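You operate a simulated robot arm through the tools that you are given. There is no shell and no other tool. Be economical: measure what you need, move in short steps, check, and stop when the job is done.

The job below is to be done with a simulated robot arm. You get a single attempt, and the scene is never put back.

JOB
Run the white bench tap till it comes clear, then fill the clear measuring jug up between its lines.
Fine: slide the jug under the tap; shut the tap and leave the jug there.
Where things are to end (x, y in the base frame): measuring jug within 0.02 m of [0.29, -0.51].

Only the result counts: the job must be done as asked and must still hold three seconds after the hand-in. Knocking over, shifting, dropping, spilling or breaking anything else fails it.

ROBOT AND FRAMES
A 7-joint arm with a fingered hand, fixed in place. Base frame: the origin is at the foot of the arm, x ahead of it, y to its left, z up. Readings come in m, rad, newtons and seconds.
With the tool pointing down near the work surface it reaches from about 0.2 to 0.8 m from the base axis. Its first joint turns from -2.897 to 2.897 rad. Payload 4.9 kg.
The tool frame sits at the grasp point between the pads (the TCP): z along the fingers, y along the line on which they close. The tips reach 0.032 m beyond it. The gripper opens to 0.192 m. The gripper's body begins 0.089 m behind the TCP. The gripper is a hand of 3 fingers: y runs from the thumb to the fingers, the wrist lies at [0, 0, -0.267] in the tool frame.
Orientation is that of the tool frame in the base frame, as a unit quaternion [w, x, y, z]. With the fingers straight down and closing along the base's y, the tool's x points along the base's -x, its y along +y and its z along -z.

CONTROLS
- The arm moves only by the tool jog_arm. Its argument "deltas" is a list of rows, each a list of 6 numbers: the shift along the tool's x, y, z in m, then the turn, a rotation vector about the tool's x, y, z in rad. In form: [[dx, dy, dz, rx, ry, rz], ...]. A call has 1 to 12 rows; each row shifts and turns the commanded pose from where the row before left it, along the tool's axes as they then stand. A row lasts 0.2 s, in which the tool goes at most 0.05 m and 0.15 rad; a call with a longer step from one row to the next is refused whole. A pose out of reach is approached as far as the arm can. The call stops where the force on the tool passes 50 N (or 10 N more than at its start, if that is more) or the arm is blocked; 0.2 s more then pass. In this call time passes only in rows, and 0.2 s behind the last. The reply holds the time, the measured pose of the TCP, the force on the tool along the base axes, the opening and the grip force, in the units named above and with some noise, with the torque about the TCP (base axes, N m) and any sound that the robot's microphone picked up.
- Cameras (640 x 400 px; columns grow to the right, rows downward): "scene" is fixed at [0.0476, -0.5016, 1.5068]; the picture's right is [-0.76, -0.65, 0.00], its down [-0.61, 0.71, -0.35] and it looks along [0.22, -0.26, -0.94] (base axes); focal length 232 px, centre (320, 200). "wrist" rides on the gripper at [0.08, -0.046, -0.113] in the tool frame; the picture's right is [0.50, 0.87, 0.00], its down [-0.67, 0.39, -0.63] and it looks along [-0.55, 0.32, 0.78] (tool axes); focal length 226 px, centre (320, 200). There is no depth. A picture from a camera that has moved, and an enlarged one, comes with that camera's place and axes in the base frame and with its lens.
- get_image(camera): a new picture of that camera. No time passes.
- finger_targets(finger1, finger2, thumb_bend): sets how far each is bent, from 0 (flat) to 1 (curled in); at 0.3 the hand is open as for a grip, at 0.7 the pads meet at the TCP. One left out holds its place. A second passes; each finger stops where it meets its share of the squeeze, and holds until it gets a number again. It is the only way to open and close the hand. It gives what a move gives, with no picture; readings hold the bend of each and the force on the fingers (four entries, about 0 where the hand has none), thumb and palm.
- close_up(camera, box): a new picture of the part [left, top, right, bottom] of that camera's present view, enlarged. No time passes.
- finish_job(): hands the job in; it is judged then, once.

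Go step by step. Nothing tells you positions but the pictures and the camera data: compare them with the known pose of the tool, close in by small moves and look again before you grip or let go. The budget is 120 turns and 76 pictures, counting those below and the enlarged ones. Unless the task says otherwise, let go and move clear before handing in, and close with one line.

The tools are called after "Emit:" by a JSON object that holds its "api" and its "payload". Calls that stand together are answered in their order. jog_arm: Moves the arm, as the interface text tells. Its arguments: {"type":"object","properties":{"deltas":{"type":"array","items":{"type":"array","items":{"type":"number"}}}},"required":["deltas"]} The other tools are called the same way: finger_targets (finger1, finger2, thumb_bend) moves the fingers one by one; get_image (camera) takes a picture; close_up (camera, box) takes an enlarged picture of a part of a camera's view; finish_job () hands the job in.

At the start:

```text
time: 0.0
tool_pos: [0.2993, -0.4589, 1.2328]
ee_rot: [0.0, -0.001, 1.0, 0.001]
force: [-0.3, -0.2, 0.2]
ft_torque: [0.0, -0.03, 0.0]
opening: 0.1919
finger_force: 0.0
shape: jaw
bend: [0.3, 0.3, 0.3]
finger forces: [0.0, 0.0, 0.0, 0.0, 0.0, 0.0]
```

scene: 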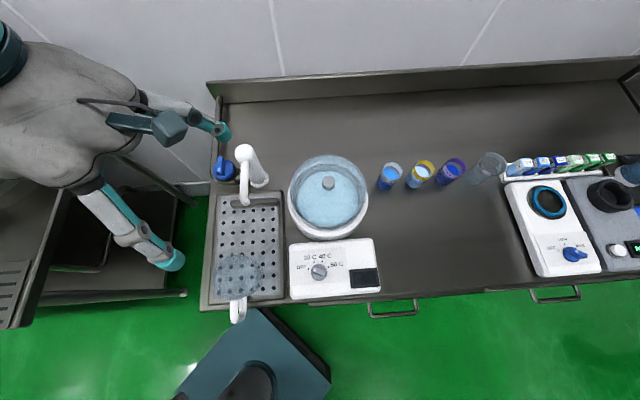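
wrist: 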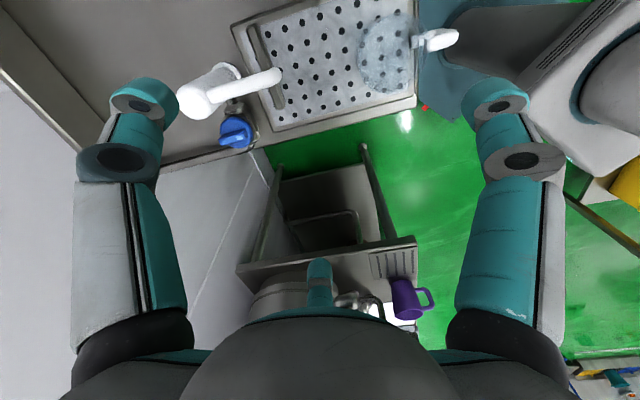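

I see the tap (white, blue knob) at the left with a perforated drip tray, and the jug at the near edge of the tray. I'll take enlarged views to see the details.

Emit:
{"api": "close_up", "payload": {"camera": "scene", "box": [190, 120, 310, 330]}}

Emit:
{"api": "close_up", "payload": {"camera": "wrist", "box": [160, 0, 480, 200]}}

```text
1.90 times, centred on (250, 225) of scene
camera zoom: at [0.0476, -0.5016, 1.5068], right [-0.76, -0.65, 0.0], down [-0.61, 0.71, -0.35], along [0.22, -0.26, -0.94], focal length 442 px, centre (453, 152)
```

zoom: 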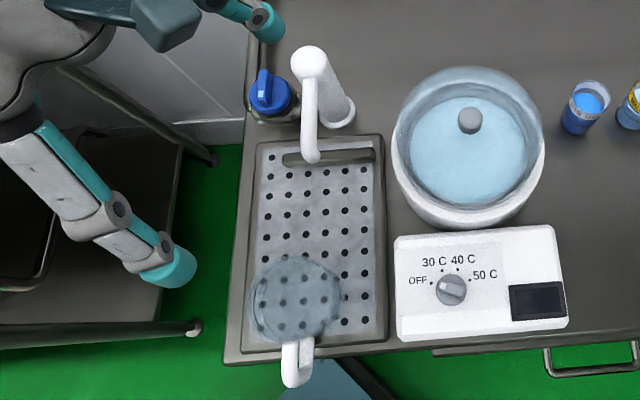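

```text
2.00 times, centred on (320, 100) of wrist
camera zoom: at [0.2202, -0.5066, 1.3456], right [-0.5, 0.87, 0.0], down [0.67, 0.39, 0.63], along [0.55, 0.32, -0.78], focal length 452 px, centre (320, 400)
```

zoom: 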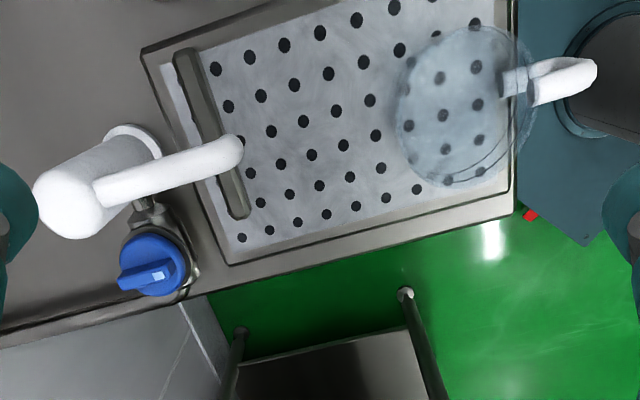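

Triangulated: spout tip about (0.32, -0.53, 0.94), knob about (0.49, -0.56, 0.87), bench top z≈0.82, jug about (0.21, -0.38) with its handle to the front; the bench is turned by 45°. Next I move higher up towards the knob to look at it.

Emit:
{"api": "jog_arm", "payload": {"deltas": [[-0.04, -0.02, 0.03, 0, 0, 0], [-0.04, -0.02, 0.03, 0, 0, 0], [-0.03, -0.02, 0.03, 0, 0, 0]]}}

Emit:
{"api": "get_image", "payload": {"camera": "wrist"}}

Emit:
{"api": "get_image", "payload": {"camera": "scene"}}

```text
refused: row 1 steps farther than a row can; nothing moved
```

```text
71 pictures are left
camera wrist: at [0.2202, -0.5066, 1.3456], right [-0.5, 0.87, 0.0], down [0.67, 0.39, 0.63], along [0.55, 0.32, -0.78], focal length 226 px, centre (320, 200)
```

wrist: 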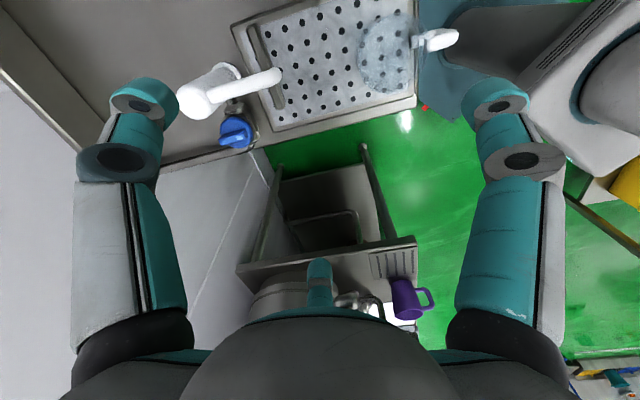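

```text
70 pictures are left
```

scene: 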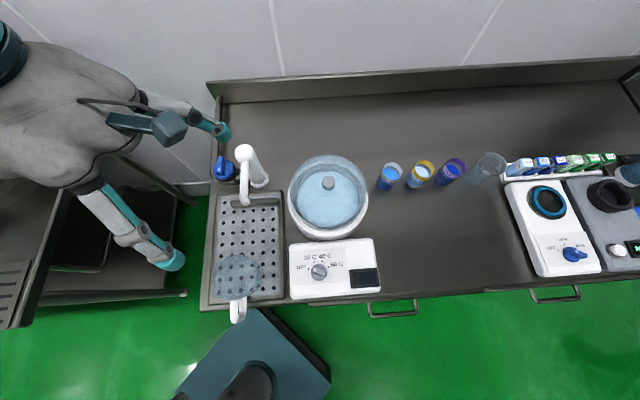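

I need smaller rows (under 0.05 m); going toward the knob for a closer look.

Emit:
{"api": "jog_arm", "payload": {"deltas": [[-0.035, -0.015, 0.025, 0, 0, 0], [-0.035, -0.015, 0.025, 0, 0, 0], [-0.035, -0.015, 0.025, 0, 0, 0]]}}

Emit:
{"api": "get_image", "payload": {"camera": "wrist"}}

```text
time: 0.8
tool_pos: [0.4053, -0.501, 1.1596]
ee_rot: [0.001, 0.0, 1.0, -0.001]
force: [-0.5, 0.3, 1.0]
ft_torque: [-0.03, -0.04, 0.0]
opening: 0.1918
finger_force: 0.1
shape: jaw
bend: [0.3, 0.3, 0.3]
finger forces: [0.0, 0.1, 0.0, 0.0, 0.0, 0.0]
```

```text
69 pictures are left
camera wrist: at [0.3271, -0.5468, 1.2713], right [-0.5, 0.87, 0.0], down [0.67, 0.39, 0.63], along [0.55, 0.31, -0.78], focal length 226 px, centre (320, 200)
```

wrist: 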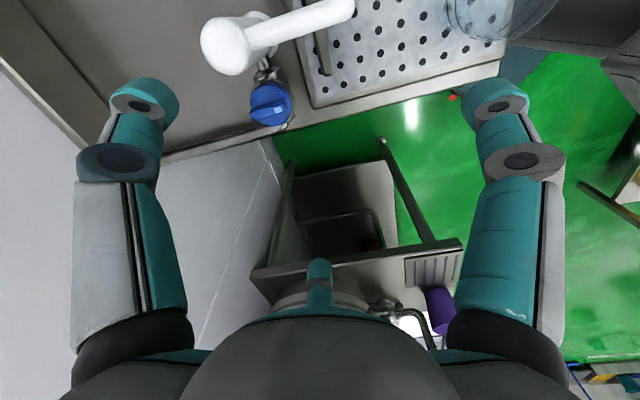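

The knob is in view; I'll enlarge it.

Emit:
{"api": "close_up", "payload": {"camera": "wrist", "box": [190, 0, 350, 140]}}

Emit:
{"api": "close_up", "payload": {"camera": "scene", "box": [200, 130, 290, 220]}}

```text
2.86 times, centred on (270, 70) of wrist
camera zoom: at [0.3271, -0.5468, 1.2713], right [-0.5, 0.87, 0.0], down [0.67, 0.39, 0.63], along [0.55, 0.31, -0.78], focal length 646 px, centre (463, 571)
```

zoom: 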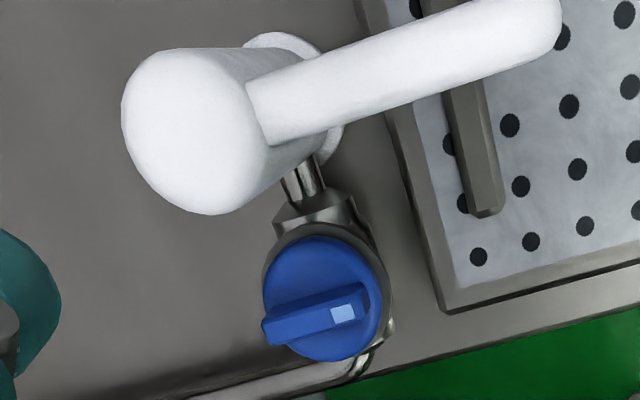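

```text
4.44 times, centred on (245, 175) of scene
camera zoom: at [0.0476, -0.5016, 1.5068], right [-0.76, -0.65, 0.0], down [-0.61, 0.71, -0.35], along [0.22, -0.26, -0.94], focal length 1032 px, centre (653, 311)
```

zoom: 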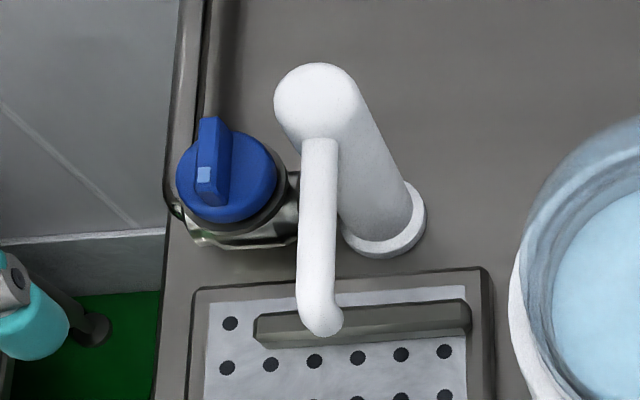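

The knob is a vertical-axis disc (top ≈0.90 high, about (0.462,-0.561)) with a ridge along the bench's depth. I plan to push the ridge round with closed fingertips, staying on the left, clear of the tap column. I close the hand and look.

Emit:
{"api": "finger_targets", "payload": {"finger1": 0.7, "finger2": 0.7, "thumb_bend": 0.7}}

Emit:
{"api": "get_image", "payload": {"camera": "wrist"}}

Emit:
{"api": "get_image", "payload": {"camera": "scene"}}

```text
time: 1.8
tool_pos: [0.4061, -0.4998, 1.1575]
ee_rot: [0.0, 0.0, 1.0, 0.0]
force: [0.0, -0.7, -0.2]
ft_torque: [0.01, 0.0, 0.01]
opening: 0.0036
finger_force: 0.0
shape: fingers
bend: [0.69, 0.69, 0.7]
finger forces: [0.0, 0.0, 0.0, 0.1, 0.0, 0.0]
```

```text
66 pictures are left
camera wrist: at [0.3267, -0.5469, 1.2703], right [-0.5, 0.87, 0.0], down [0.67, 0.39, 0.63], along [0.55, 0.32, -0.78], focal length 226 px, centre (320, 200)
```

wrist: 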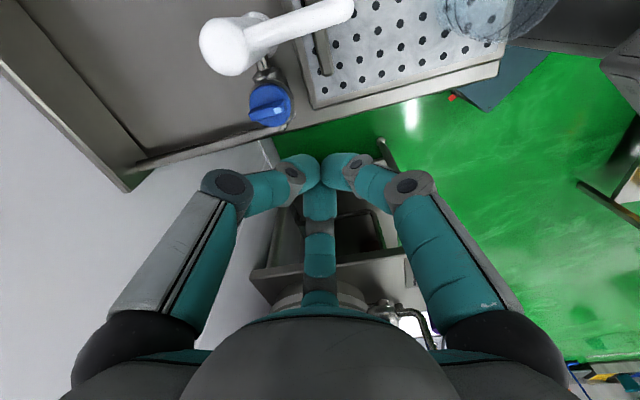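

```text
65 pictures are left
```

scene: 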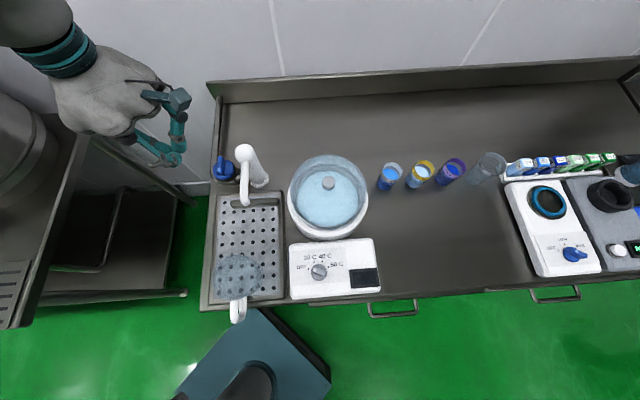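

Closed fingers make a compact tip. I move over to the left-front of the knob, still above it.

Emit:
{"api": "jog_arm", "payload": {"deltas": [[-0.016, -0.004, 0.04, 0, 0, 0], [-0.016, -0.004, 0.04, 0, 0, 0], [-0.016, -0.004, 0.04, 0, 0, 0], [-0.016, -0.004, 0.04, 0, 0, 0]]}}

Emit:
{"api": "get_image", "payload": {"camera": "wrist"}}

Emit:
{"api": "close_up", "payload": {"camera": "scene", "box": [180, 100, 300, 220]}}

```text
time: 2.8
tool_pos: [0.4725, -0.5167, 0.9991]
ee_rot: [0.001, 0.0, 1.0, -0.002]
force: [1.0, -0.8, 1.0]
ft_torque: [0.01, 0.05, -0.02]
opening: 0.0035
finger_force: 0.0
shape: fingers
bend: [0.69, 0.69, 0.7]
finger forces: [0.1, 0.0, 0.0, 0.1, 0.1, 0.1]
```

```text
64 pictures are left
camera wrist: at [0.3922, -0.5633, 1.1111], right [-0.5, 0.87, 0.0], down [0.67, 0.39, 0.63], along [0.55, 0.31, -0.78], focal length 226 px, centre (320, 200)
```

wrist: 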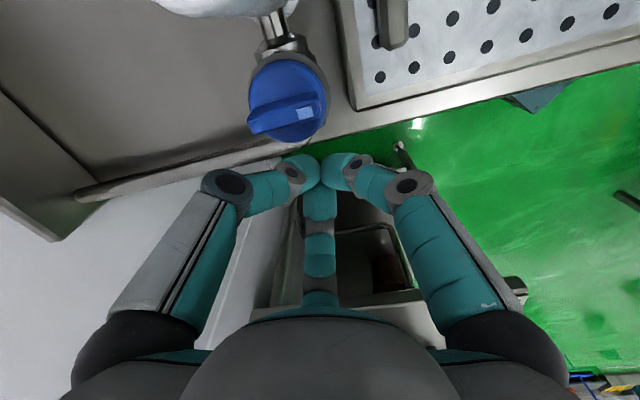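

```text
3.33 times, centred on (240, 160) of scene
camera zoom: at [0.0476, -0.5016, 1.5068], right [-0.76, -0.65, 0.0], down [-0.61, 0.71, -0.35], along [0.22, -0.26, -0.94], focal length 774 px, centre (587, 333)
```

zoom: 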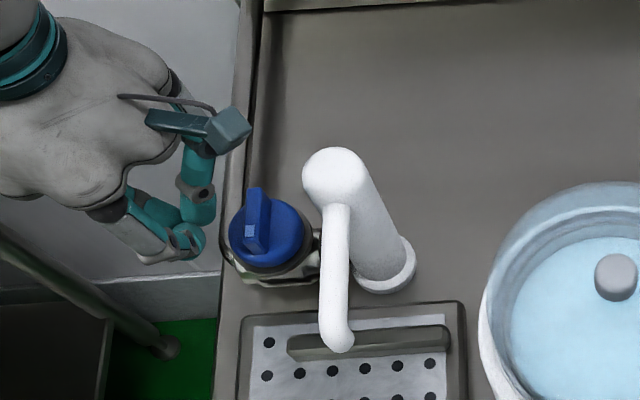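

Knob centre now comes to about (0.455, -0.56), disc top ≈0.91, ridge top ≈0.925. I lower the tips beside the front end of the ridge.

Emit:
{"api": "jog_arm", "payload": {"deltas": [[0.0, 0.01, 0.025, 0, 0, 0], [0.0, 0.004, 0.027, 0, 0, 0]]}}

Emit:
{"api": "get_image", "payload": {"camera": "wrist"}}

Emit:
{"api": "close_up", "payload": {"camera": "scene", "box": [200, 130, 270, 200]}}

```text
time: 3.4
tool_pos: [0.4709, -0.5056, 0.9479]
ee_rot: [0.0, 0.0, 1.0, -0.001]
force: [0.1, 0.1, -0.4]
ft_torque: [0.03, 0.0, 0.01]
opening: 0.0032
finger_force: 0.1
shape: fingers
bend: [0.69, 0.69, 0.7]
finger forces: [0.1, 0.1, 0.0, 0.0, 0.0, 0.1]
```

```text
62 pictures are left
camera wrist: at [0.3914, -0.5519, 1.0598], right [-0.5, 0.87, 0.0], down [0.67, 0.39, 0.63], along [0.55, 0.32, -0.78], focal length 226 px, centre (320, 200)
```

wrist: 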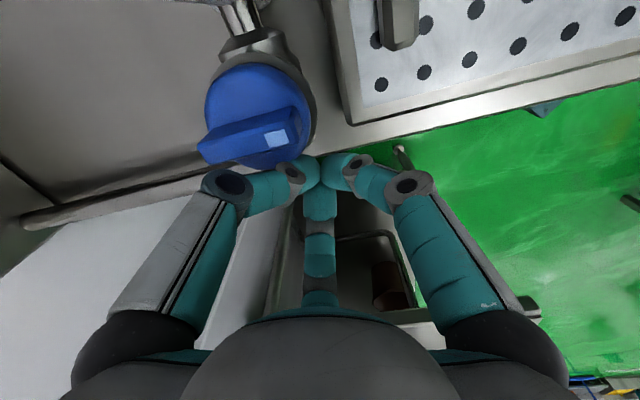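

```text
5.71 times, centred on (235, 165) of scene
camera zoom: at [0.0476, -0.5016, 1.5068], right [-0.76, -0.65, 0.0], down [-0.61, 0.71, -0.35], along [0.22, -0.26, -0.94], focal length 1328 px, centre (806, 400)
```

zoom: 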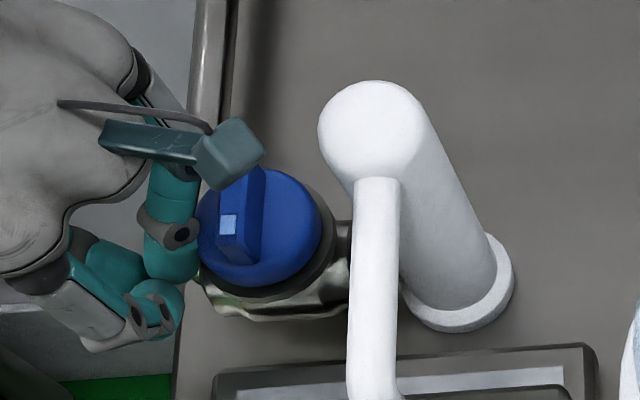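

The tips are level with the ridge (top ≈0.929) but a little too far forward. I shift back 1.3 cm and push right in small rows, watching force.

Emit:
{"api": "jog_arm", "payload": {"deltas": [[-0.0095, -0.0095, 0, 0, 0, 0], [0.005, -0.005, 0.0, 0, 0, 0], [0.005, -0.005, 0.0, 0, 0, 0], [0.004, -0.004, 0, 0, 0, 0]]}}

Emit:
{"api": "close_up", "payload": {"camera": "scene", "box": [200, 130, 270, 200]}}

```text
time: 4.4
tool_pos: [0.4668, -0.5293, 0.9512]
ee_rot: [0.004, -0.001, 1.0, -0.003]
force: [26.5, 23.4, 25.9]
ft_torque: [-0.16, -0.09, 0.21]
opening: 0.0024
finger_force: 26.2
shape: fingers
bend: [0.67, 0.67, 0.76]
finger forces: [0.1, 0.0, 0.1, 0.0, 51.0, 0.1]
```

```text
5.71 times, centred on (235, 165) of scene
camera zoom: at [0.0476, -0.5016, 1.5068], right [-0.76, -0.65, 0.0], down [-0.61, 0.71, -0.35], along [0.22, -0.26, -0.94], focal length 1328 px, centre (806, 400)
```

zoom: 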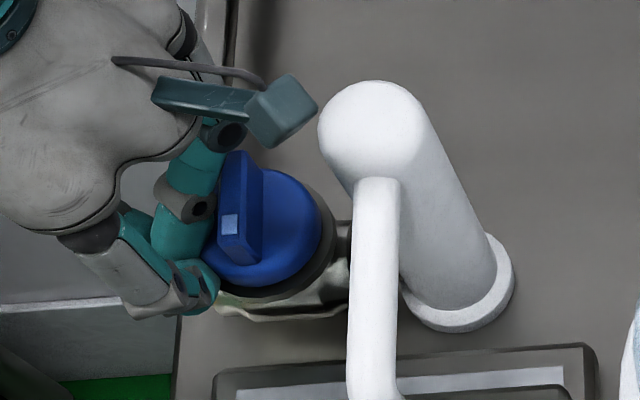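

Contact already (35 N sideways, 26 N up), probably on the disc's rim rather than on the ridge. I check the wrist view.

Emit:
{"api": "close_up", "payload": {"camera": "wrist", "box": [180, 20, 420, 240]}}

```text
1.82 times, centred on (300, 130) of wrist
camera zoom: at [0.3879, -0.5765, 1.0634], right [-0.5, 0.86, -0.01], down [0.67, 0.39, 0.63], along [0.55, 0.31, -0.77], focal length 411 px, centre (356, 327)
```

zoom: 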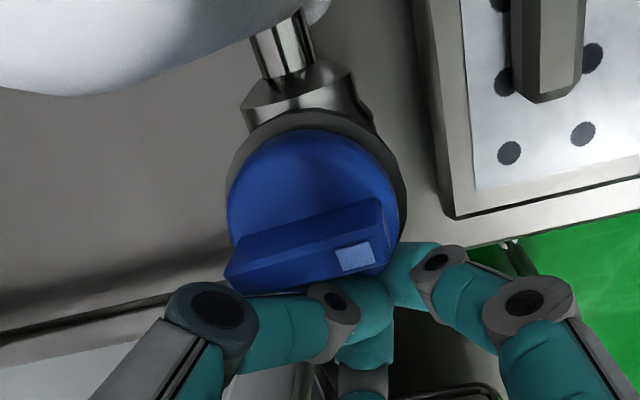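

The thumb is touching close to the ridge's middle and against the rim. I back off, rise 6 mm, shift toward the ridge's front end, and push again.

Emit:
{"api": "jog_arm", "payload": {"deltas": [[-0.009, 0.009, -0.003, 0, 0, 0], [0.008, 0.008, -0.006, 0, 0, 0], [0.005, -0.005, 0.0, 0, 0, 0], [0.005, -0.005, 0.0, 0, 0, 0], [0.004, -0.004, 0, 0, 0, 0]]}}

Emit:
{"api": "close_up", "payload": {"camera": "wrist", "box": [180, 20, 420, 240]}}

```text
time: 5.6
tool_pos: [0.4507, -0.5273, 0.9573]
ee_rot: [-0.001, 0.0, 1.0, -0.001]
force: [9.3, 27.6, 22.2]
ft_torque: [-0.59, 0.04, 0.19]
opening: 0.0018
finger_force: 17.6
shape: fingers
bend: [0.67, 0.67, 0.74]
finger forces: [0.0, 0.0, 0.0, 0.0, 35.7, 0.1]
```

```text
1.82 times, centred on (300, 130) of wrist
camera zoom: at [0.3715, -0.5735, 1.07], right [-0.5, 0.87, 0.0], down [0.67, 0.39, 0.63], along [0.55, 0.31, -0.78], focal length 411 px, centre (356, 327)
```

zoom: 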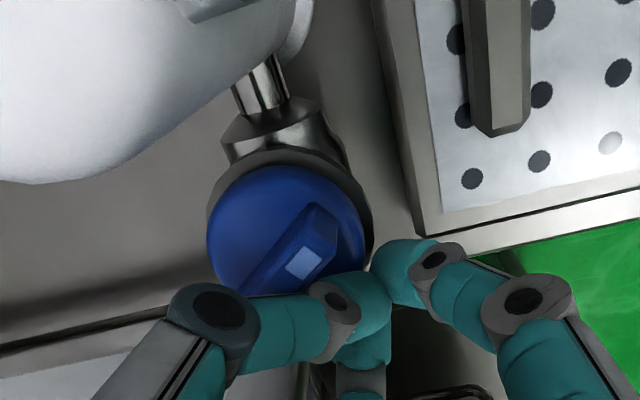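

The ridge has turned counter-clockwise by some 25-30°. I look at the spout for flow.

Emit:
{"api": "close_up", "payload": {"camera": "scene", "box": [190, 130, 290, 230]}}

```text
4.00 times, centred on (240, 180) of scene
camera zoom: at [0.0476, -0.5016, 1.5068], right [-0.76, -0.65, 0.0], down [-0.61, 0.71, -0.35], along [0.22, -0.26, -0.94], focal length 929 px, centre (640, 280)
```

zoom: 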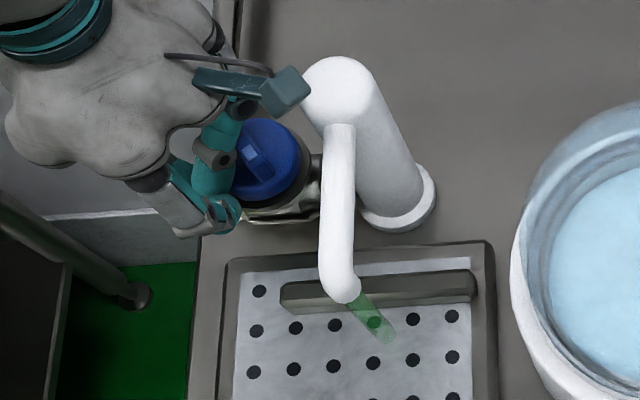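

Green-tinged water is running, landing on the tray near (0.33, -0.53). I ease off the knob and let it run.

Emit:
{"api": "jog_arm", "payload": {"deltas": [[-0.005, 0.007, 0, 0, 0, 0], [0, 0, 0, 0, 0, 0], [0, 0, 0, 0, 0, 0], [0, 0, 0, 0, 0, 0], [0, 0, 0, 0, 0, 0], [0, 0, 0, 0, 0, 0], [0, 0, 0, 0, 0, 0], [0, 0, 0, 0, 0, 0], [0, 0, 0, 0, 0, 0], [0, 0, 0, 0, 0, 0]]}}

Emit:
{"api": "close_up", "payload": {"camera": "scene", "box": [190, 130, 290, 230]}}

```text
time: 7.8
tool_pos: [0.4552, -0.5198, 0.955]
ee_rot: [0.0, 0.0, 1.0, 0.0]
force: [-2.8, 8.1, 7.5]
ft_torque: [-0.3, -0.01, -0.12]
opening: 0.0011
finger_force: 5.0
shape: fingers
bend: [0.68, 0.68, 0.74]
finger forces: [0.0, 0.0, 0.1, 0.0, 11.0, 0.0]
```

```text
4.00 times, centred on (240, 180) of scene
camera zoom: at [0.0476, -0.5016, 1.5068], right [-0.76, -0.65, 0.0], down [-0.61, 0.71, -0.35], along [0.22, -0.26, -0.94], focal length 929 px, centre (640, 280)
```

zoom: 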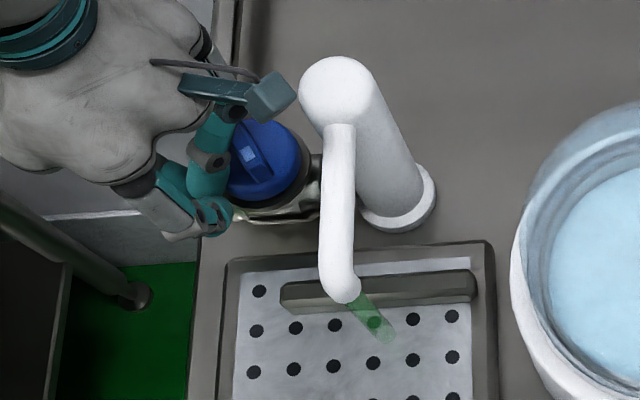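

Still green. While it runs I rise and go round to the left of the ridge's back end, ready to shut it.

Emit:
{"api": "jog_arm", "payload": {"deltas": [[-0.007, 0.007, -0.02, 0, 0, 0], [-0.01, 0.01, -0.03, 0, 0, 0], [-0.04, -0.02, 0, 0, 0, 0], [-0.02, -0.02, 0.0, 0, 0, 0], [0, 0, 0, 0, 0, 0], [0, 0, 0, 0, 0, 0], [0, 0, 0, 0, 0, 0], [0, 0, 0, 0, 0, 0], [0, 0, 0, 0, 0, 0], [0, 0, 0, 0, 0, 0], [0, 0, 0, 0, 0, 0], [0, 0, 0, 0, 0, 0]]}}

Emit:
{"api": "close_up", "payload": {"camera": "scene", "box": [190, 130, 290, 230]}}

Emit:
{"api": "get_image", "payload": {"camera": "wrist"}}

```text
time: 10.4
tool_pos: [0.5333, -0.5439, 1.0037]
ee_rot: [0.001, 0.001, 1.0, 0.001]
force: [-0.1, 0.0, -0.2]
ft_torque: [-0.02, -0.02, 0.01]
opening: 0.0032
finger_force: 0.2
shape: fingers
bend: [0.69, 0.69, 0.7]
finger forces: [0.1, 0.0, 0.1, 0.0, 0.0, 0.1]
```

```text
4.00 times, centred on (240, 180) of scene
camera zoom: at [0.0476, -0.5016, 1.5068], right [-0.76, -0.65, 0.0], down [-0.61, 0.71, -0.35], along [0.22, -0.26, -0.94], focal length 929 px, centre (640, 280)
```

zoom: 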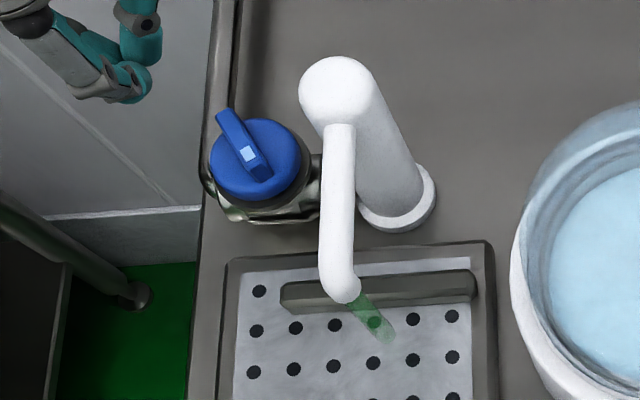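

```text
54 pictures are left
camera wrist: at [0.4543, -0.5915, 1.1163], right [-0.5, 0.87, 0.0], down [0.67, 0.39, 0.63], along [0.55, 0.32, -0.78], focal length 226 px, centre (320, 200)
```

wrist: 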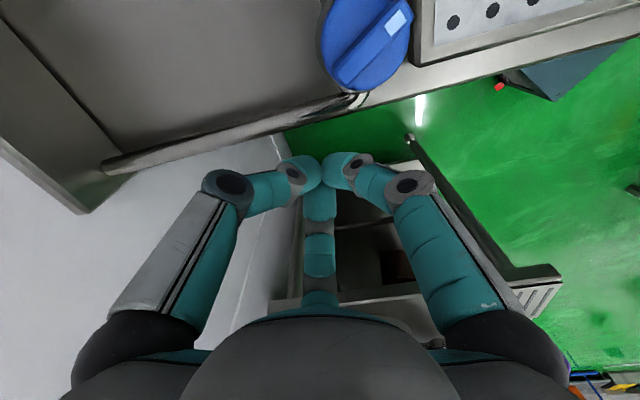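

The tint is paler. I keep waiting while it runs.

Emit:
{"api": "jog_arm", "payload": {"deltas": [[0, 0, 0, 0, 0, 0], [0, 0, 0, 0, 0, 0], [0, 0, 0, 0, 0, 0], [0, 0, 0, 0, 0, 0], [0, 0, 0, 0, 0, 0], [0, 0, 0, 0, 0, 0], [0, 0, 0, 0, 0, 0], [0, 0, 0, 0, 0, 0], [0, 0, 0, 0, 0, 0], [0, 0, 0, 0, 0, 0], [0, 0, 0, 0, 0, 0], [0, 0, 0, 0, 0, 0]]}}

Emit:
{"api": "jog_arm", "payload": {"deltas": [[0, 0, 0, 0, 0, 0], [0, 0, 0, 0, 0, 0], [0, 0, 0, 0, 0, 0], [0, 0, 0, 0, 0, 0], [0, 0, 0, 0, 0, 0], [0, 0, 0, 0, 0, 0], [0, 0, 0, 0, 0, 0], [0, 0, 0, 0, 0, 0], [0, 0, 0, 0, 0, 0], [0, 0, 0, 0, 0, 0], [0, 0, 0, 0, 0, 0], [0, 0, 0, 0, 0, 0]]}}

Emit:
{"api": "close_up", "payload": {"camera": "scene", "box": [190, 130, 290, 230]}}

```text
time: 13.0
tool_pos: [0.5327, -0.5447, 1.0029]
ee_rot: [-0.001, 0.0, 1.0, 0.0]
force: [0.5, -0.2, 0.1]
ft_torque: [0.0, -0.01, 0.0]
opening: 0.0032
finger_force: 0.2
shape: fingers
bend: [0.69, 0.69, 0.7]
finger forces: [0.0, 0.1, 0.0, 0.0, 0.0, 0.0]
```

```text
time: 15.6
tool_pos: [0.5329, -0.5436, 1.0036]
ee_rot: [0.0, 0.0, 1.0, 0.0]
force: [-0.2, 0.2, 0.8]
ft_torque: [0.0, -0.01, 0.0]
opening: 0.0029
finger_force: 0.1
shape: fingers
bend: [0.69, 0.69, 0.7]
finger forces: [0.0, 0.0, 0.1, 0.0, 0.0, 0.1]
```

```text
4.00 times, centred on (240, 180) of scene
camera zoom: at [0.0476, -0.5016, 1.5068], right [-0.76, -0.65, 0.0], down [-0.61, 0.71, -0.35], along [0.22, -0.26, -0.94], focal length 929 px, centre (640, 280)
```

zoom: 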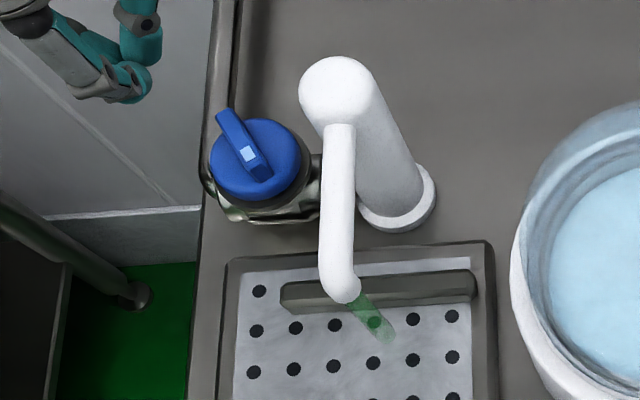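

Still greenish; I wait in a longer batch.

Emit:
{"api": "jog_arm", "payload": {"deltas": [[0, 0, 0, 0, 0, 0], [0, 0, 0, 0, 0, 0], [0, 0, 0, 0, 0, 0], [0, 0, 0, 0, 0, 0], [0, 0, 0, 0, 0, 0], [0, 0, 0, 0, 0, 0], [0, 0, 0, 0, 0, 0], [0, 0, 0, 0, 0, 0], [0, 0, 0, 0, 0, 0], [0, 0, 0, 0, 0, 0], [0, 0, 0, 0, 0, 0], [0, 0, 0, 0, 0, 0]]}}

Emit:
{"api": "jog_arm", "payload": {"deltas": [[0, 0, 0, 0, 0, 0], [0, 0, 0, 0, 0, 0], [0, 0, 0, 0, 0, 0], [0, 0, 0, 0, 0, 0], [0, 0, 0, 0, 0, 0], [0, 0, 0, 0, 0, 0], [0, 0, 0, 0, 0, 0], [0, 0, 0, 0, 0, 0], [0, 0, 0, 0, 0, 0], [0, 0, 0, 0, 0, 0], [0, 0, 0, 0, 0, 0], [0, 0, 0, 0, 0, 0]]}}

Emit:
{"api": "jog_arm", "payload": {"deltas": [[0, 0, 0, 0, 0, 0], [0, 0, 0, 0, 0, 0], [0, 0, 0, 0, 0, 0], [0, 0, 0, 0, 0, 0], [0, 0, 0, 0, 0, 0], [0, 0, 0, 0, 0, 0], [0, 0, 0, 0, 0, 0], [0, 0, 0, 0, 0, 0], [0, 0, 0, 0, 0, 0], [0, 0, 0, 0, 0, 0], [0, 0, 0, 0, 0, 0], [0, 0, 0, 0, 0, 0]]}}

Emit:
{"api": "close_up", "payload": {"camera": "scene", "box": [215, 180, 255, 220]}}

```text
time: 18.2
tool_pos: [0.5336, -0.5447, 1.0041]
ee_rot: [0.0, 0.0, 1.0, 0.0]
force: [-0.8, -0.1, 0.8]
ft_torque: [-0.02, -0.01, 0.01]
opening: 0.0031
finger_force: 0.0
shape: fingers
bend: [0.69, 0.69, 0.7]
finger forces: [0.1, 0.0, 0.1, 0.0, 0.0, 0.0]
```

```text
time: 20.8
tool_pos: [0.5342, -0.5439, 1.005]
ee_rot: [0.0, 0.001, 1.0, 0.0]
force: [0.6, -1.5, -0.6]
ft_torque: [0.02, 0.03, 0.01]
opening: 0.0028
finger_force: 0.1
shape: fingers
bend: [0.69, 0.69, 0.7]
finger forces: [0.0, 0.0, 0.1, 0.0, 0.0, 0.0]
```

```text
time: 23.4
tool_pos: [0.5337, -0.5456, 1.0029]
ee_rot: [0.0, 0.0, 1.0, -0.001]
force: [0.2, -0.2, 0.8]
ft_torque: [0.01, 0.05, -0.01]
opening: 0.0033
finger_force: 0.1
shape: fingers
bend: [0.69, 0.69, 0.7]
finger forces: [0.1, 0.1, 0.0, 0.0, 0.0, 0.0]
```

```text
10.00 times, centred on (235, 200) of scene
camera zoom: at [0.0476, -0.5016, 1.5068], right [-0.76, -0.65, 0.0], down [-0.61, 0.71, -0.35], along [0.22, -0.26, -0.94], focal length 2323 px, centre (1170, 200)
```

zoom: 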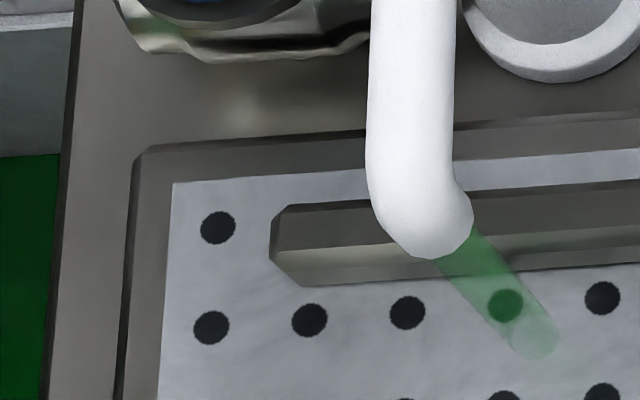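

Still green; waiting longer, comparing with this same view.

Emit:
{"api": "jog_arm", "payload": {"deltas": [[0, 0, 0, 0, 0, 0], [0, 0, 0, 0, 0, 0], [0, 0, 0, 0, 0, 0], [0, 0, 0, 0, 0, 0], [0, 0, 0, 0, 0, 0], [0, 0, 0, 0, 0, 0], [0, 0, 0, 0, 0, 0], [0, 0, 0, 0, 0, 0], [0, 0, 0, 0, 0, 0], [0, 0, 0, 0, 0, 0], [0, 0, 0, 0, 0, 0], [0, 0, 0, 0, 0, 0]]}}

Emit:
{"api": "jog_arm", "payload": {"deltas": [[0, 0, 0, 0, 0, 0], [0, 0, 0, 0, 0, 0], [0, 0, 0, 0, 0, 0], [0, 0, 0, 0, 0, 0], [0, 0, 0, 0, 0, 0], [0, 0, 0, 0, 0, 0], [0, 0, 0, 0, 0, 0], [0, 0, 0, 0, 0, 0], [0, 0, 0, 0, 0, 0], [0, 0, 0, 0, 0, 0], [0, 0, 0, 0, 0, 0], [0, 0, 0, 0, 0, 0]]}}

Emit:
{"api": "jog_arm", "payload": {"deltas": [[0, 0, 0, 0, 0, 0], [0, 0, 0, 0, 0, 0], [0, 0, 0, 0, 0, 0], [0, 0, 0, 0, 0, 0], [0, 0, 0, 0, 0, 0], [0, 0, 0, 0, 0, 0], [0, 0, 0, 0, 0, 0], [0, 0, 0, 0, 0, 0], [0, 0, 0, 0, 0, 0], [0, 0, 0, 0, 0, 0], [0, 0, 0, 0, 0, 0], [0, 0, 0, 0, 0, 0]]}}

Emit:
{"api": "jog_arm", "payload": {"deltas": [[0, 0, 0, 0, 0, 0], [0, 0, 0, 0, 0, 0], [0, 0, 0, 0, 0, 0], [0, 0, 0, 0, 0, 0], [0, 0, 0, 0, 0, 0], [0, 0, 0, 0, 0, 0], [0, 0, 0, 0, 0, 0], [0, 0, 0, 0, 0, 0], [0, 0, 0, 0, 0, 0], [0, 0, 0, 0, 0, 0], [0, 0, 0, 0, 0, 0], [0, 0, 0, 0, 0, 0]]}}

Emit:
{"api": "close_up", "payload": {"camera": "scene", "box": [215, 180, 255, 220]}}

```text
time: 26.0
tool_pos: [0.5329, -0.5451, 1.0048]
ee_rot: [0.0, 0.001, 1.0, -0.001]
force: [-0.3, 0.6, -0.1]
ft_torque: [-0.04, -0.01, -0.03]
opening: 0.0031
finger_force: 0.0
shape: fingers
bend: [0.69, 0.69, 0.7]
finger forces: [0.1, 0.1, 0.0, 0.0, 0.0, 0.1]
```

```text
time: 28.6
tool_pos: [0.5327, -0.5449, 1.0046]
ee_rot: [0.001, 0.0, 1.0, 0.001]
force: [-0.7, 0.7, 0.1]
ft_torque: [0.01, 0.0, -0.01]
opening: 0.0033
finger_force: 0.0
shape: fingers
bend: [0.69, 0.69, 0.7]
finger forces: [0.0, 0.0, 0.0, 0.0, 0.0, 0.1]
```

```text
time: 31.2
tool_pos: [0.5333, -0.5437, 1.0034]
ee_rot: [0.0, 0.0, 1.0, 0.0]
force: [-0.3, 0.4, -0.1]
ft_torque: [0.03, 0.0, 0.05]
opening: 0.0032
finger_force: 0.0
shape: fingers
bend: [0.69, 0.69, 0.7]
finger forces: [0.0, 0.1, 0.0, 0.0, 0.0, 0.1]
```

```text
time: 33.8
tool_pos: [0.532, -0.5445, 1.0035]
ee_rot: [0.0, 0.001, 1.0, 0.0]
force: [0.0, 0.1, 0.1]
ft_torque: [0.01, -0.04, 0.0]
opening: 0.0031
finger_force: 0.1
shape: fingers
bend: [0.69, 0.69, 0.7]
finger forces: [0.1, 0.1, 0.1, 0.0, 0.0, 0.0]
```

```text
10.00 times, centred on (235, 200) of scene
camera zoom: at [0.0476, -0.5016, 1.5068], right [-0.76, -0.65, 0.0], down [-0.61, 0.71, -0.35], along [0.22, -0.26, -0.94], focal length 2323 px, centre (1170, 200)
```

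zoom: 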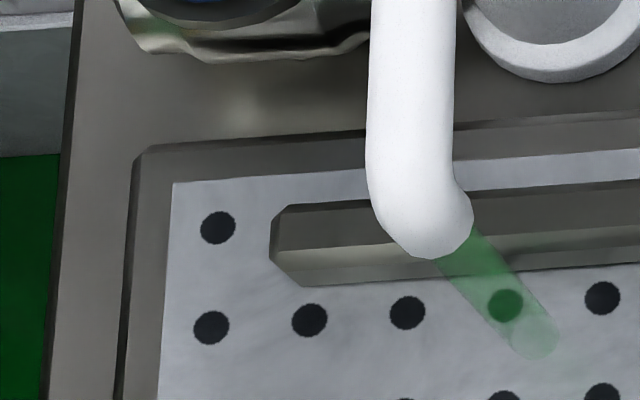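

The tint fades very slowly at this small opening, so I open the tap further: push the ridge's back end from behind toward +y.

Emit:
{"api": "jog_arm", "payload": {"deltas": [[0.015, -0.035, 0, 0, 0, 0], [0.033, -0.033, 0, 0, 0, 0], [0, 0, 0.04, 0, 0, 0], [0, 0, 0.008, 0, 0, 0]]}}

Emit:
{"api": "close_up", "payload": {"camera": "scene", "box": [190, 130, 290, 230]}}

Emit:
{"api": "close_up", "payload": {"camera": "wrist", "box": [220, 0, 580, 225]}}

```text
time: 34.8
tool_pos: [0.4835, -0.6137, 0.9584]
ee_rot: [0.0, 0.0, 1.0, -0.001]
force: [-0.2, -0.5, -0.5]
ft_torque: [-0.02, 0.02, 0.01]
opening: 0.0031
finger_force: 0.0
shape: fingers
bend: [0.69, 0.69, 0.7]
finger forces: [0.0, 0.1, 0.0, 0.0, 0.0, 0.1]
```

```text
4.00 times, centred on (240, 180) of scene
camera zoom: at [0.0476, -0.5016, 1.5068], right [-0.76, -0.65, 0.0], down [-0.61, 0.71, -0.35], along [0.22, -0.26, -0.94], focal length 929 px, centre (640, 280)
```

zoom: 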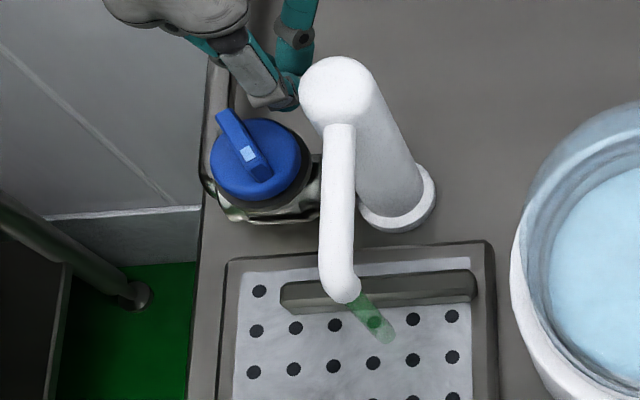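

```text
1.78 times, centred on (400, 112) of wrist
camera zoom: at [0.4053, -0.6611, 1.0708], right [-0.5, 0.87, 0.0], down [0.67, 0.39, 0.63], along [0.55, 0.32, -0.78], focal length 402 px, centre (178, 356)
```

zoom: 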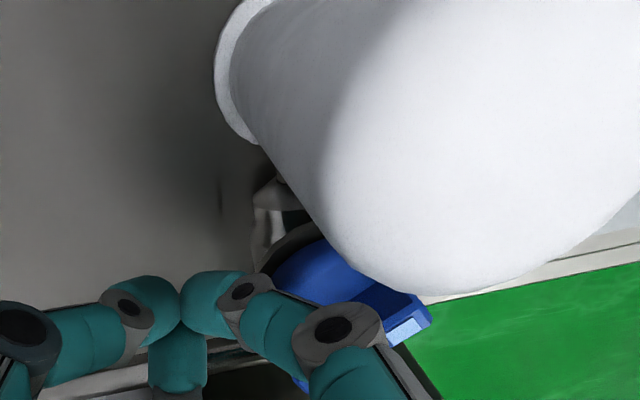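

I shift 1.2 cm further out for a better lever arm, lower 7 mm and push.

Emit:
{"api": "jog_arm", "payload": {"deltas": [[-0.012, 0, 0.007, 0, 0, 0], [0, 0.008, 0, 0, 0, 0], [0, 0.008, 0, 0, 0, 0], [0, 0.008, 0, 0, 0, 0], [0, 0.008, 0, 0, 0, 0], [0, 0.008, 0, 0, 0, 0]]}}

Emit:
{"api": "close_up", "payload": {"camera": "scene", "box": [190, 130, 290, 230]}}

```text
time: 36.2
tool_pos: [0.4965, -0.575, 0.9553]
ee_rot: [0.004, 0.0, 1.0, -0.004]
force: [14.6, -22.4, 15.0]
ft_torque: [0.34, 0.57, 0.58]
opening: 0.0
finger_force: 15.4
shape: fingers
bend: [0.7, 0.7, 0.68]
finger forces: [29.7, 0.0, 0.0, 0.1, 0.0, 0.0]
```

```text
4.00 times, centred on (240, 180) of scene
camera zoom: at [0.0476, -0.5016, 1.5068], right [-0.76, -0.65, 0.0], down [-0.61, 0.71, -0.35], along [0.22, -0.26, -0.94], focal length 929 px, centre (640, 280)
```

zoom: 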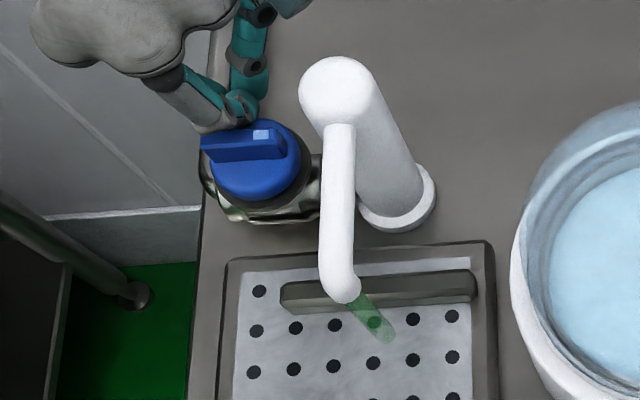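

The tap is now opened wide (ridge across). I retreat, move round to the front-left ready for closing, and let it run.

Emit:
{"api": "jog_arm", "payload": {"deltas": [[-0.006, -0.01, 0, 0, 0, 0], [0, -0.005, -0.045, 0, 0, 0], [-0.03, 0.03, 0, 0, 0, 0], [0.02, 0.04, 0, 0, 0, 0], [0.04, 0.01, 0, 0, 0, 0], [0, 0, 0, 0, 0, 0], [0, 0, 0, 0, 0, 0], [0, 0, 0, 0, 0, 0], [0, 0, 0, 0, 0, 0], [0, 0, 0, 0, 0, 0], [0, 0, 0, 0, 0, 0], [0, 0, 0, 0, 0, 0]]}}

Emit:
{"api": "jog_arm", "payload": {"deltas": [[0, 0, 0, 0, 0, 0], [0, 0, 0, 0, 0, 0], [0, 0, 0, 0, 0, 0], [0, 0, 0, 0, 0, 0], [0, 0, 0, 0, 0, 0], [0, 0, 0, 0, 0, 0], [0, 0, 0, 0, 0, 0], [0, 0, 0, 0, 0, 0], [0, 0, 0, 0, 0, 0], [0, 0, 0, 0, 0, 0], [0, 0, 0, 0, 0, 0], [0, 0, 0, 0, 0, 0]]}}

Emit:
{"api": "jog_arm", "payload": {"deltas": [[0, 0, 0, 0, 0, 0], [0, 0, 0, 0, 0, 0], [0, 0, 0, 0, 0, 0], [0, 0, 0, 0, 0, 0], [0, 0, 0, 0, 0, 0], [0, 0, 0, 0, 0, 0], [0, 0, 0, 0, 0, 0], [0, 0, 0, 0, 0, 0], [0, 0, 0, 0, 0, 0], [0, 0, 0, 0, 0, 0], [0, 0, 0, 0, 0, 0], [0, 0, 0, 0, 0, 0]]}}

Emit:
{"api": "close_up", "payload": {"camera": "scene", "box": [190, 130, 290, 230]}}

```text
time: 38.8
tool_pos: [0.4733, -0.507, 0.9965]
ee_rot: [0.0, 0.0, 1.0, 0.0]
force: [-0.4, -0.8, 0.9]
ft_torque: [0.03, -0.01, -0.02]
opening: 0.0034
finger_force: 0.2
shape: fingers
bend: [0.7, 0.7, 0.7]
finger forces: [0.0, 0.0, 0.0, 0.0, 0.0, 0.0]
```

```text
time: 41.4
tool_pos: [0.4722, -0.5074, 0.9961]
ee_rot: [0.0, 0.0, 1.0, -0.001]
force: [0.2, -0.1, 0.1]
ft_torque: [0.05, 0.02, -0.04]
opening: 0.0035
finger_force: 0.0
shape: fingers
bend: [0.7, 0.7, 0.7]
finger forces: [0.0, 0.1, 0.0, 0.0, 0.1, 0.0]
```

```text
time: 44.0
tool_pos: [0.4735, -0.5068, 0.9961]
ee_rot: [0.0, 0.001, 1.0, 0.0]
force: [0.4, 0.7, -0.3]
ft_torque: [-0.02, -0.01, -0.01]
opening: 0.0034
finger_force: 0.0
shape: fingers
bend: [0.7, 0.7, 0.7]
finger forces: [0.1, 0.1, 0.0, 0.0, 0.1, 0.0]
```

```text
4.00 times, centred on (240, 180) of scene
camera zoom: at [0.0476, -0.5016, 1.5068], right [-0.76, -0.65, 0.0], down [-0.61, 0.71, -0.35], along [0.22, -0.26, -0.94], focal length 929 px, centre (640, 280)
```

zoom: 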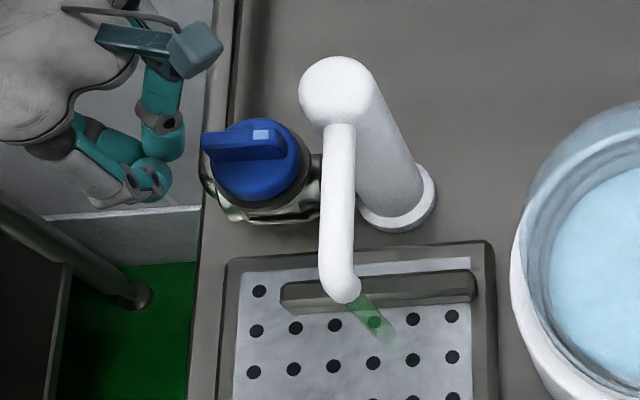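

Still green; continue to run wide open.

Emit:
{"api": "jog_arm", "payload": {"deltas": [[0, 0, 0, 0, 0, 0], [0, 0, 0, 0, 0, 0], [0, 0, 0, 0, 0, 0], [0, 0, 0, 0, 0, 0], [0, 0, 0, 0, 0, 0], [0, 0, 0, 0, 0, 0], [0, 0, 0, 0, 0, 0], [0, 0, 0, 0, 0, 0], [0, 0, 0, 0, 0, 0], [0, 0, 0, 0, 0, 0], [0, 0, 0, 0, 0, 0], [0, 0, 0, 0, 0, 0]]}}

Emit:
{"api": "jog_arm", "payload": {"deltas": [[0, 0, 0, 0, 0, 0], [0, 0, 0, 0, 0, 0], [0, 0, 0, 0, 0, 0], [0, 0, 0, 0, 0, 0], [0, 0, 0, 0, 0, 0], [0, 0, 0, 0, 0, 0], [0, 0, 0, 0, 0, 0], [0, 0, 0, 0, 0, 0], [0, 0, 0, 0, 0, 0], [0, 0, 0, 0, 0, 0], [0, 0, 0, 0, 0, 0], [0, 0, 0, 0, 0, 0]]}}

Emit:
{"api": "jog_arm", "payload": {"deltas": [[0, 0, 0, 0, 0, 0], [0, 0, 0, 0, 0, 0], [0, 0, 0, 0, 0, 0], [0, 0, 0, 0, 0, 0], [0, 0, 0, 0, 0, 0], [0, 0, 0, 0, 0, 0], [0, 0, 0, 0, 0, 0], [0, 0, 0, 0, 0, 0], [0, 0, 0, 0, 0, 0], [0, 0, 0, 0, 0, 0], [0, 0, 0, 0, 0, 0], [0, 0, 0, 0, 0, 0]]}}

Emit:
{"api": "jog_arm", "payload": {"deltas": [[0, 0, 0, 0, 0, 0], [0, 0, 0, 0, 0, 0], [0, 0, 0, 0, 0, 0], [0, 0, 0, 0, 0, 0], [0, 0, 0, 0, 0, 0], [0, 0, 0, 0, 0, 0], [0, 0, 0, 0, 0, 0], [0, 0, 0, 0, 0, 0], [0, 0, 0, 0, 0, 0], [0, 0, 0, 0, 0, 0], [0, 0, 0, 0, 0, 0], [0, 0, 0, 0, 0, 0]]}}

Emit:
{"api": "close_up", "payload": {"camera": "scene", "box": [215, 180, 255, 220]}}

```text
time: 46.6
tool_pos: [0.4727, -0.5075, 0.9964]
ee_rot: [0.0, 0.0, 1.0, 0.0]
force: [0.3, -0.1, -0.2]
ft_torque: [0.01, 0.02, 0.0]
opening: 0.0033
finger_force: 0.1
shape: fingers
bend: [0.7, 0.7, 0.7]
finger forces: [0.0, 0.0, 0.1, 0.0, 0.1, 0.0]
```

```text
time: 49.2
tool_pos: [0.4738, -0.5066, 0.9959]
ee_rot: [0.001, 0.0, 1.0, 0.0]
force: [0.2, 0.0, -0.3]
ft_torque: [-0.01, -0.01, 0.0]
opening: 0.0032
finger_force: 0.0
shape: fingers
bend: [0.7, 0.7, 0.7]
finger forces: [0.0, 0.0, 0.1, 0.1, 0.0, 0.1]
```

```text
time: 51.8
tool_pos: [0.4737, -0.5074, 0.9956]
ee_rot: [0.0, 0.001, 1.0, 0.0]
force: [0.3, 0.4, 0.1]
ft_torque: [-0.03, -0.02, -0.01]
opening: 0.0034
finger_force: 0.1
shape: fingers
bend: [0.7, 0.7, 0.7]
finger forces: [0.0, 0.0, 0.0, 0.0, 0.1, 0.0]
```

```text
time: 54.4
tool_pos: [0.4735, -0.5065, 0.9955]
ee_rot: [0.0, 0.0, 1.0, 0.0]
force: [-0.3, -0.1, -0.3]
ft_torque: [0.03, 0.01, 0.02]
opening: 0.0032
finger_force: 0.2
shape: fingers
bend: [0.7, 0.7, 0.7]
finger forces: [0.0, 0.0, 0.1, 0.0, 0.1, 0.0]
```

```text
10.00 times, centred on (235, 200) of scene
camera zoom: at [0.0476, -0.5016, 1.5068], right [-0.76, -0.65, 0.0], down [-0.61, 0.71, -0.35], along [0.22, -0.26, -0.94], focal length 2323 px, centre (1170, 200)
```

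zoom: 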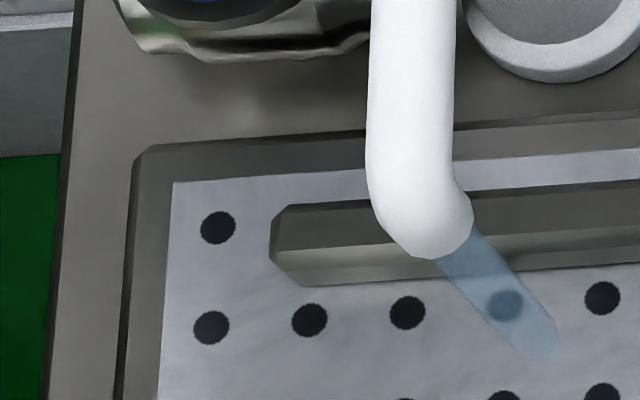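

The water runs clear now. I shut the tap by pushing the left end of the ridge back around clockwise.

Emit:
{"api": "jog_arm", "payload": {"deltas": [[0.02, 0.001, 0.02, 0, 0, 0], [0.003, 0, 0.025, 0, 0, 0], [-0.007, -0.012, 0, 0, 0, 0], [-0.01, -0.004, 0, 0, 0, 0], [-0.009, -0.005, 0, 0, 0, 0], [-0.008, -0.006, 0, 0, 0, 0], [-0.005, -0.008, 0, 0, 0, 0], [-0.002, -0.009, 0, 0, 0, 0], [0.0, -0.008, 0, 0, 0, 0]]}}

Emit:
{"api": "close_up", "payload": {"camera": "scene", "box": [190, 130, 290, 230]}}

```text
time: 56.4
tool_pos: [0.4929, -0.559, 0.9511]
ee_rot: [0.001, 0.0, 1.0, -0.001]
force: [6.7, 5.3, 4.2]
ft_torque: [0.13, 0.04, -0.17]
opening: 0.0078
finger_force: 5.5
shape: fingers
bend: [0.7, 0.69, 0.7]
finger forces: [11.1, 0.1, 0.1, 0.0, 0.1, 0.1]
```

```text
4.00 times, centred on (240, 180) of scene
camera zoom: at [0.0476, -0.5016, 1.5068], right [-0.76, -0.65, 0.0], down [-0.61, 0.71, -0.35], along [0.22, -0.26, -0.94], focal length 929 px, centre (640, 280)
```

zoom: 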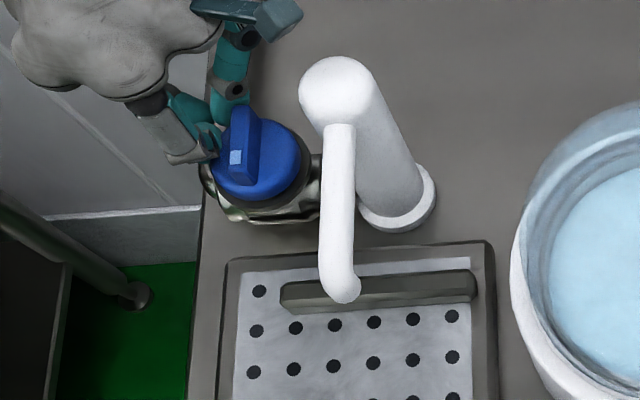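

The tap is shut. Now I rise, travel over to the jug's front, and yaw the hand 45° to align with the bench.

Emit:
{"api": "jog_arm", "payload": {"deltas": [[-0.02, 0.02, -0.02, 0, 0, 0], [0, 0, -0.045, 0, 0, 0], [0, 0, -0.045, 0, 0, 0], [0, 0, -0.045, 0, 0, 0], [0, 0, -0.045, 0, 0, 0], [0.036, 0.018, 0, 0, 0, 0], [0.036, 0.018, 0, 0, 0, 0], [0.036, 0.018, 0, 0, 0, 0], [0.036, 0.018, 0, 0, 0, 0], [0.036, 0.018, 0, 0, 0, 0], [0.036, 0.018, 0, 0, 0, 0], [0.036, 0.018, 0, 0, 0, 0]]}}

Emit:
{"api": "jog_arm", "payload": {"deltas": [[0.036, 0.018, 0, 0, 0, 0], [0.036, 0.018, 0, 0, 0, 0], [0.036, 0.018, 0, 0, 0, 0], [0, 0, 0, 0, 0, 0.131], [0, 0, 0, 0, 0, 0.131], [0, 0, 0, 0, 0, 0.131], [0, 0, 0, 0, 0, 0.131], [0, 0, 0, 0, 0, 0.131], [0, 0, 0, 0, 0, 0.131], [0, 0, 0.04, 0, 0, 0], [0, 0, 0.04, 0, 0, 0]]}}

Emit:
{"api": "finger_targets", "payload": {"finger1": 0.35, "finger2": 0.35, "thumb_bend": 0.35}}

Emit:
{"api": "get_image", "payload": {"camera": "wrist"}}

Emit:
{"api": "get_image", "payload": {"camera": "scene"}}

```text
time: 59.0
tool_pos: [0.2705, -0.4204, 1.1572]
ee_rot: [-0.002, -0.001, 1.0, 0.002]
force: [0.4, -1.3, -3.2]
ft_torque: [0.08, 0.05, -0.01]
opening: 0.0032
finger_force: 0.1
shape: fingers
bend: [0.7, 0.69, 0.7]
finger forces: [0.0, 0.0, 0.0, 0.1, 0.0, 0.1]
out of reach, approached as far as the arm can: row 5, 6
```

```text
time: 61.4
tool_pos: [0.1595, -0.3638, 1.0757]
ee_rot: [0.001, 0.383, 0.924, -0.001]
force: [-0.7, -0.3, -0.4]
ft_torque: [0.0, 0.01, 0.0]
opening: 0.0035
finger_force: 0.1
shape: fingers
bend: [0.7, 0.69, 0.7]
finger forces: [0.0, 0.1, 0.1, 0.0, 0.1, 0.1]
```

```text
time: 62.4
tool_pos: [0.1599, -0.362, 1.0747]
ee_rot: [-0.001, 0.383, 0.924, 0.0]
force: [0.9, -0.6, -0.8]
ft_torque: [0.0, -0.03, -0.01]
opening: 0.1473
finger_force: 0.0
shape: fingers
bend: [0.35, 0.35, 0.35]
finger forces: [0.0, 0.1, 0.1, 0.0, 0.0, 0.0]
```

```text
44 pictures are left
camera wrist: at [0.0718, -0.34, 1.1881], right [0.26, 0.97, 0.0], down [0.75, -0.2, 0.63], along [0.61, -0.16, -0.78], focal length 226 px, centre (320, 200)
```

wrist: 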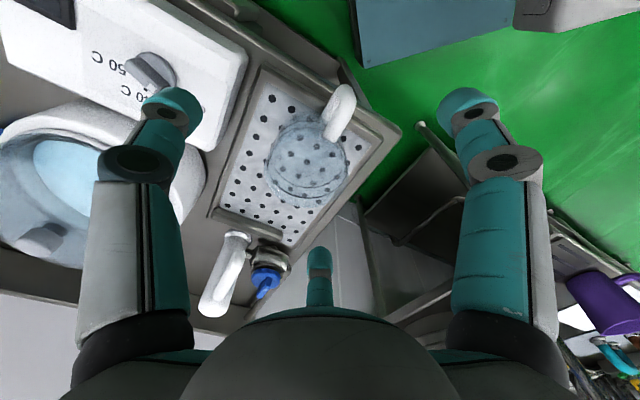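

```text
43 pictures are left
```

scene: 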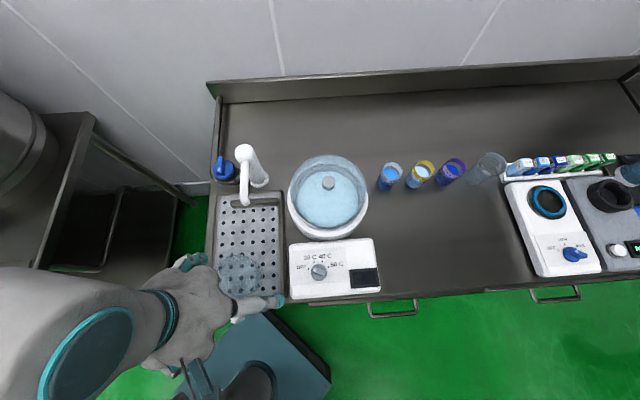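

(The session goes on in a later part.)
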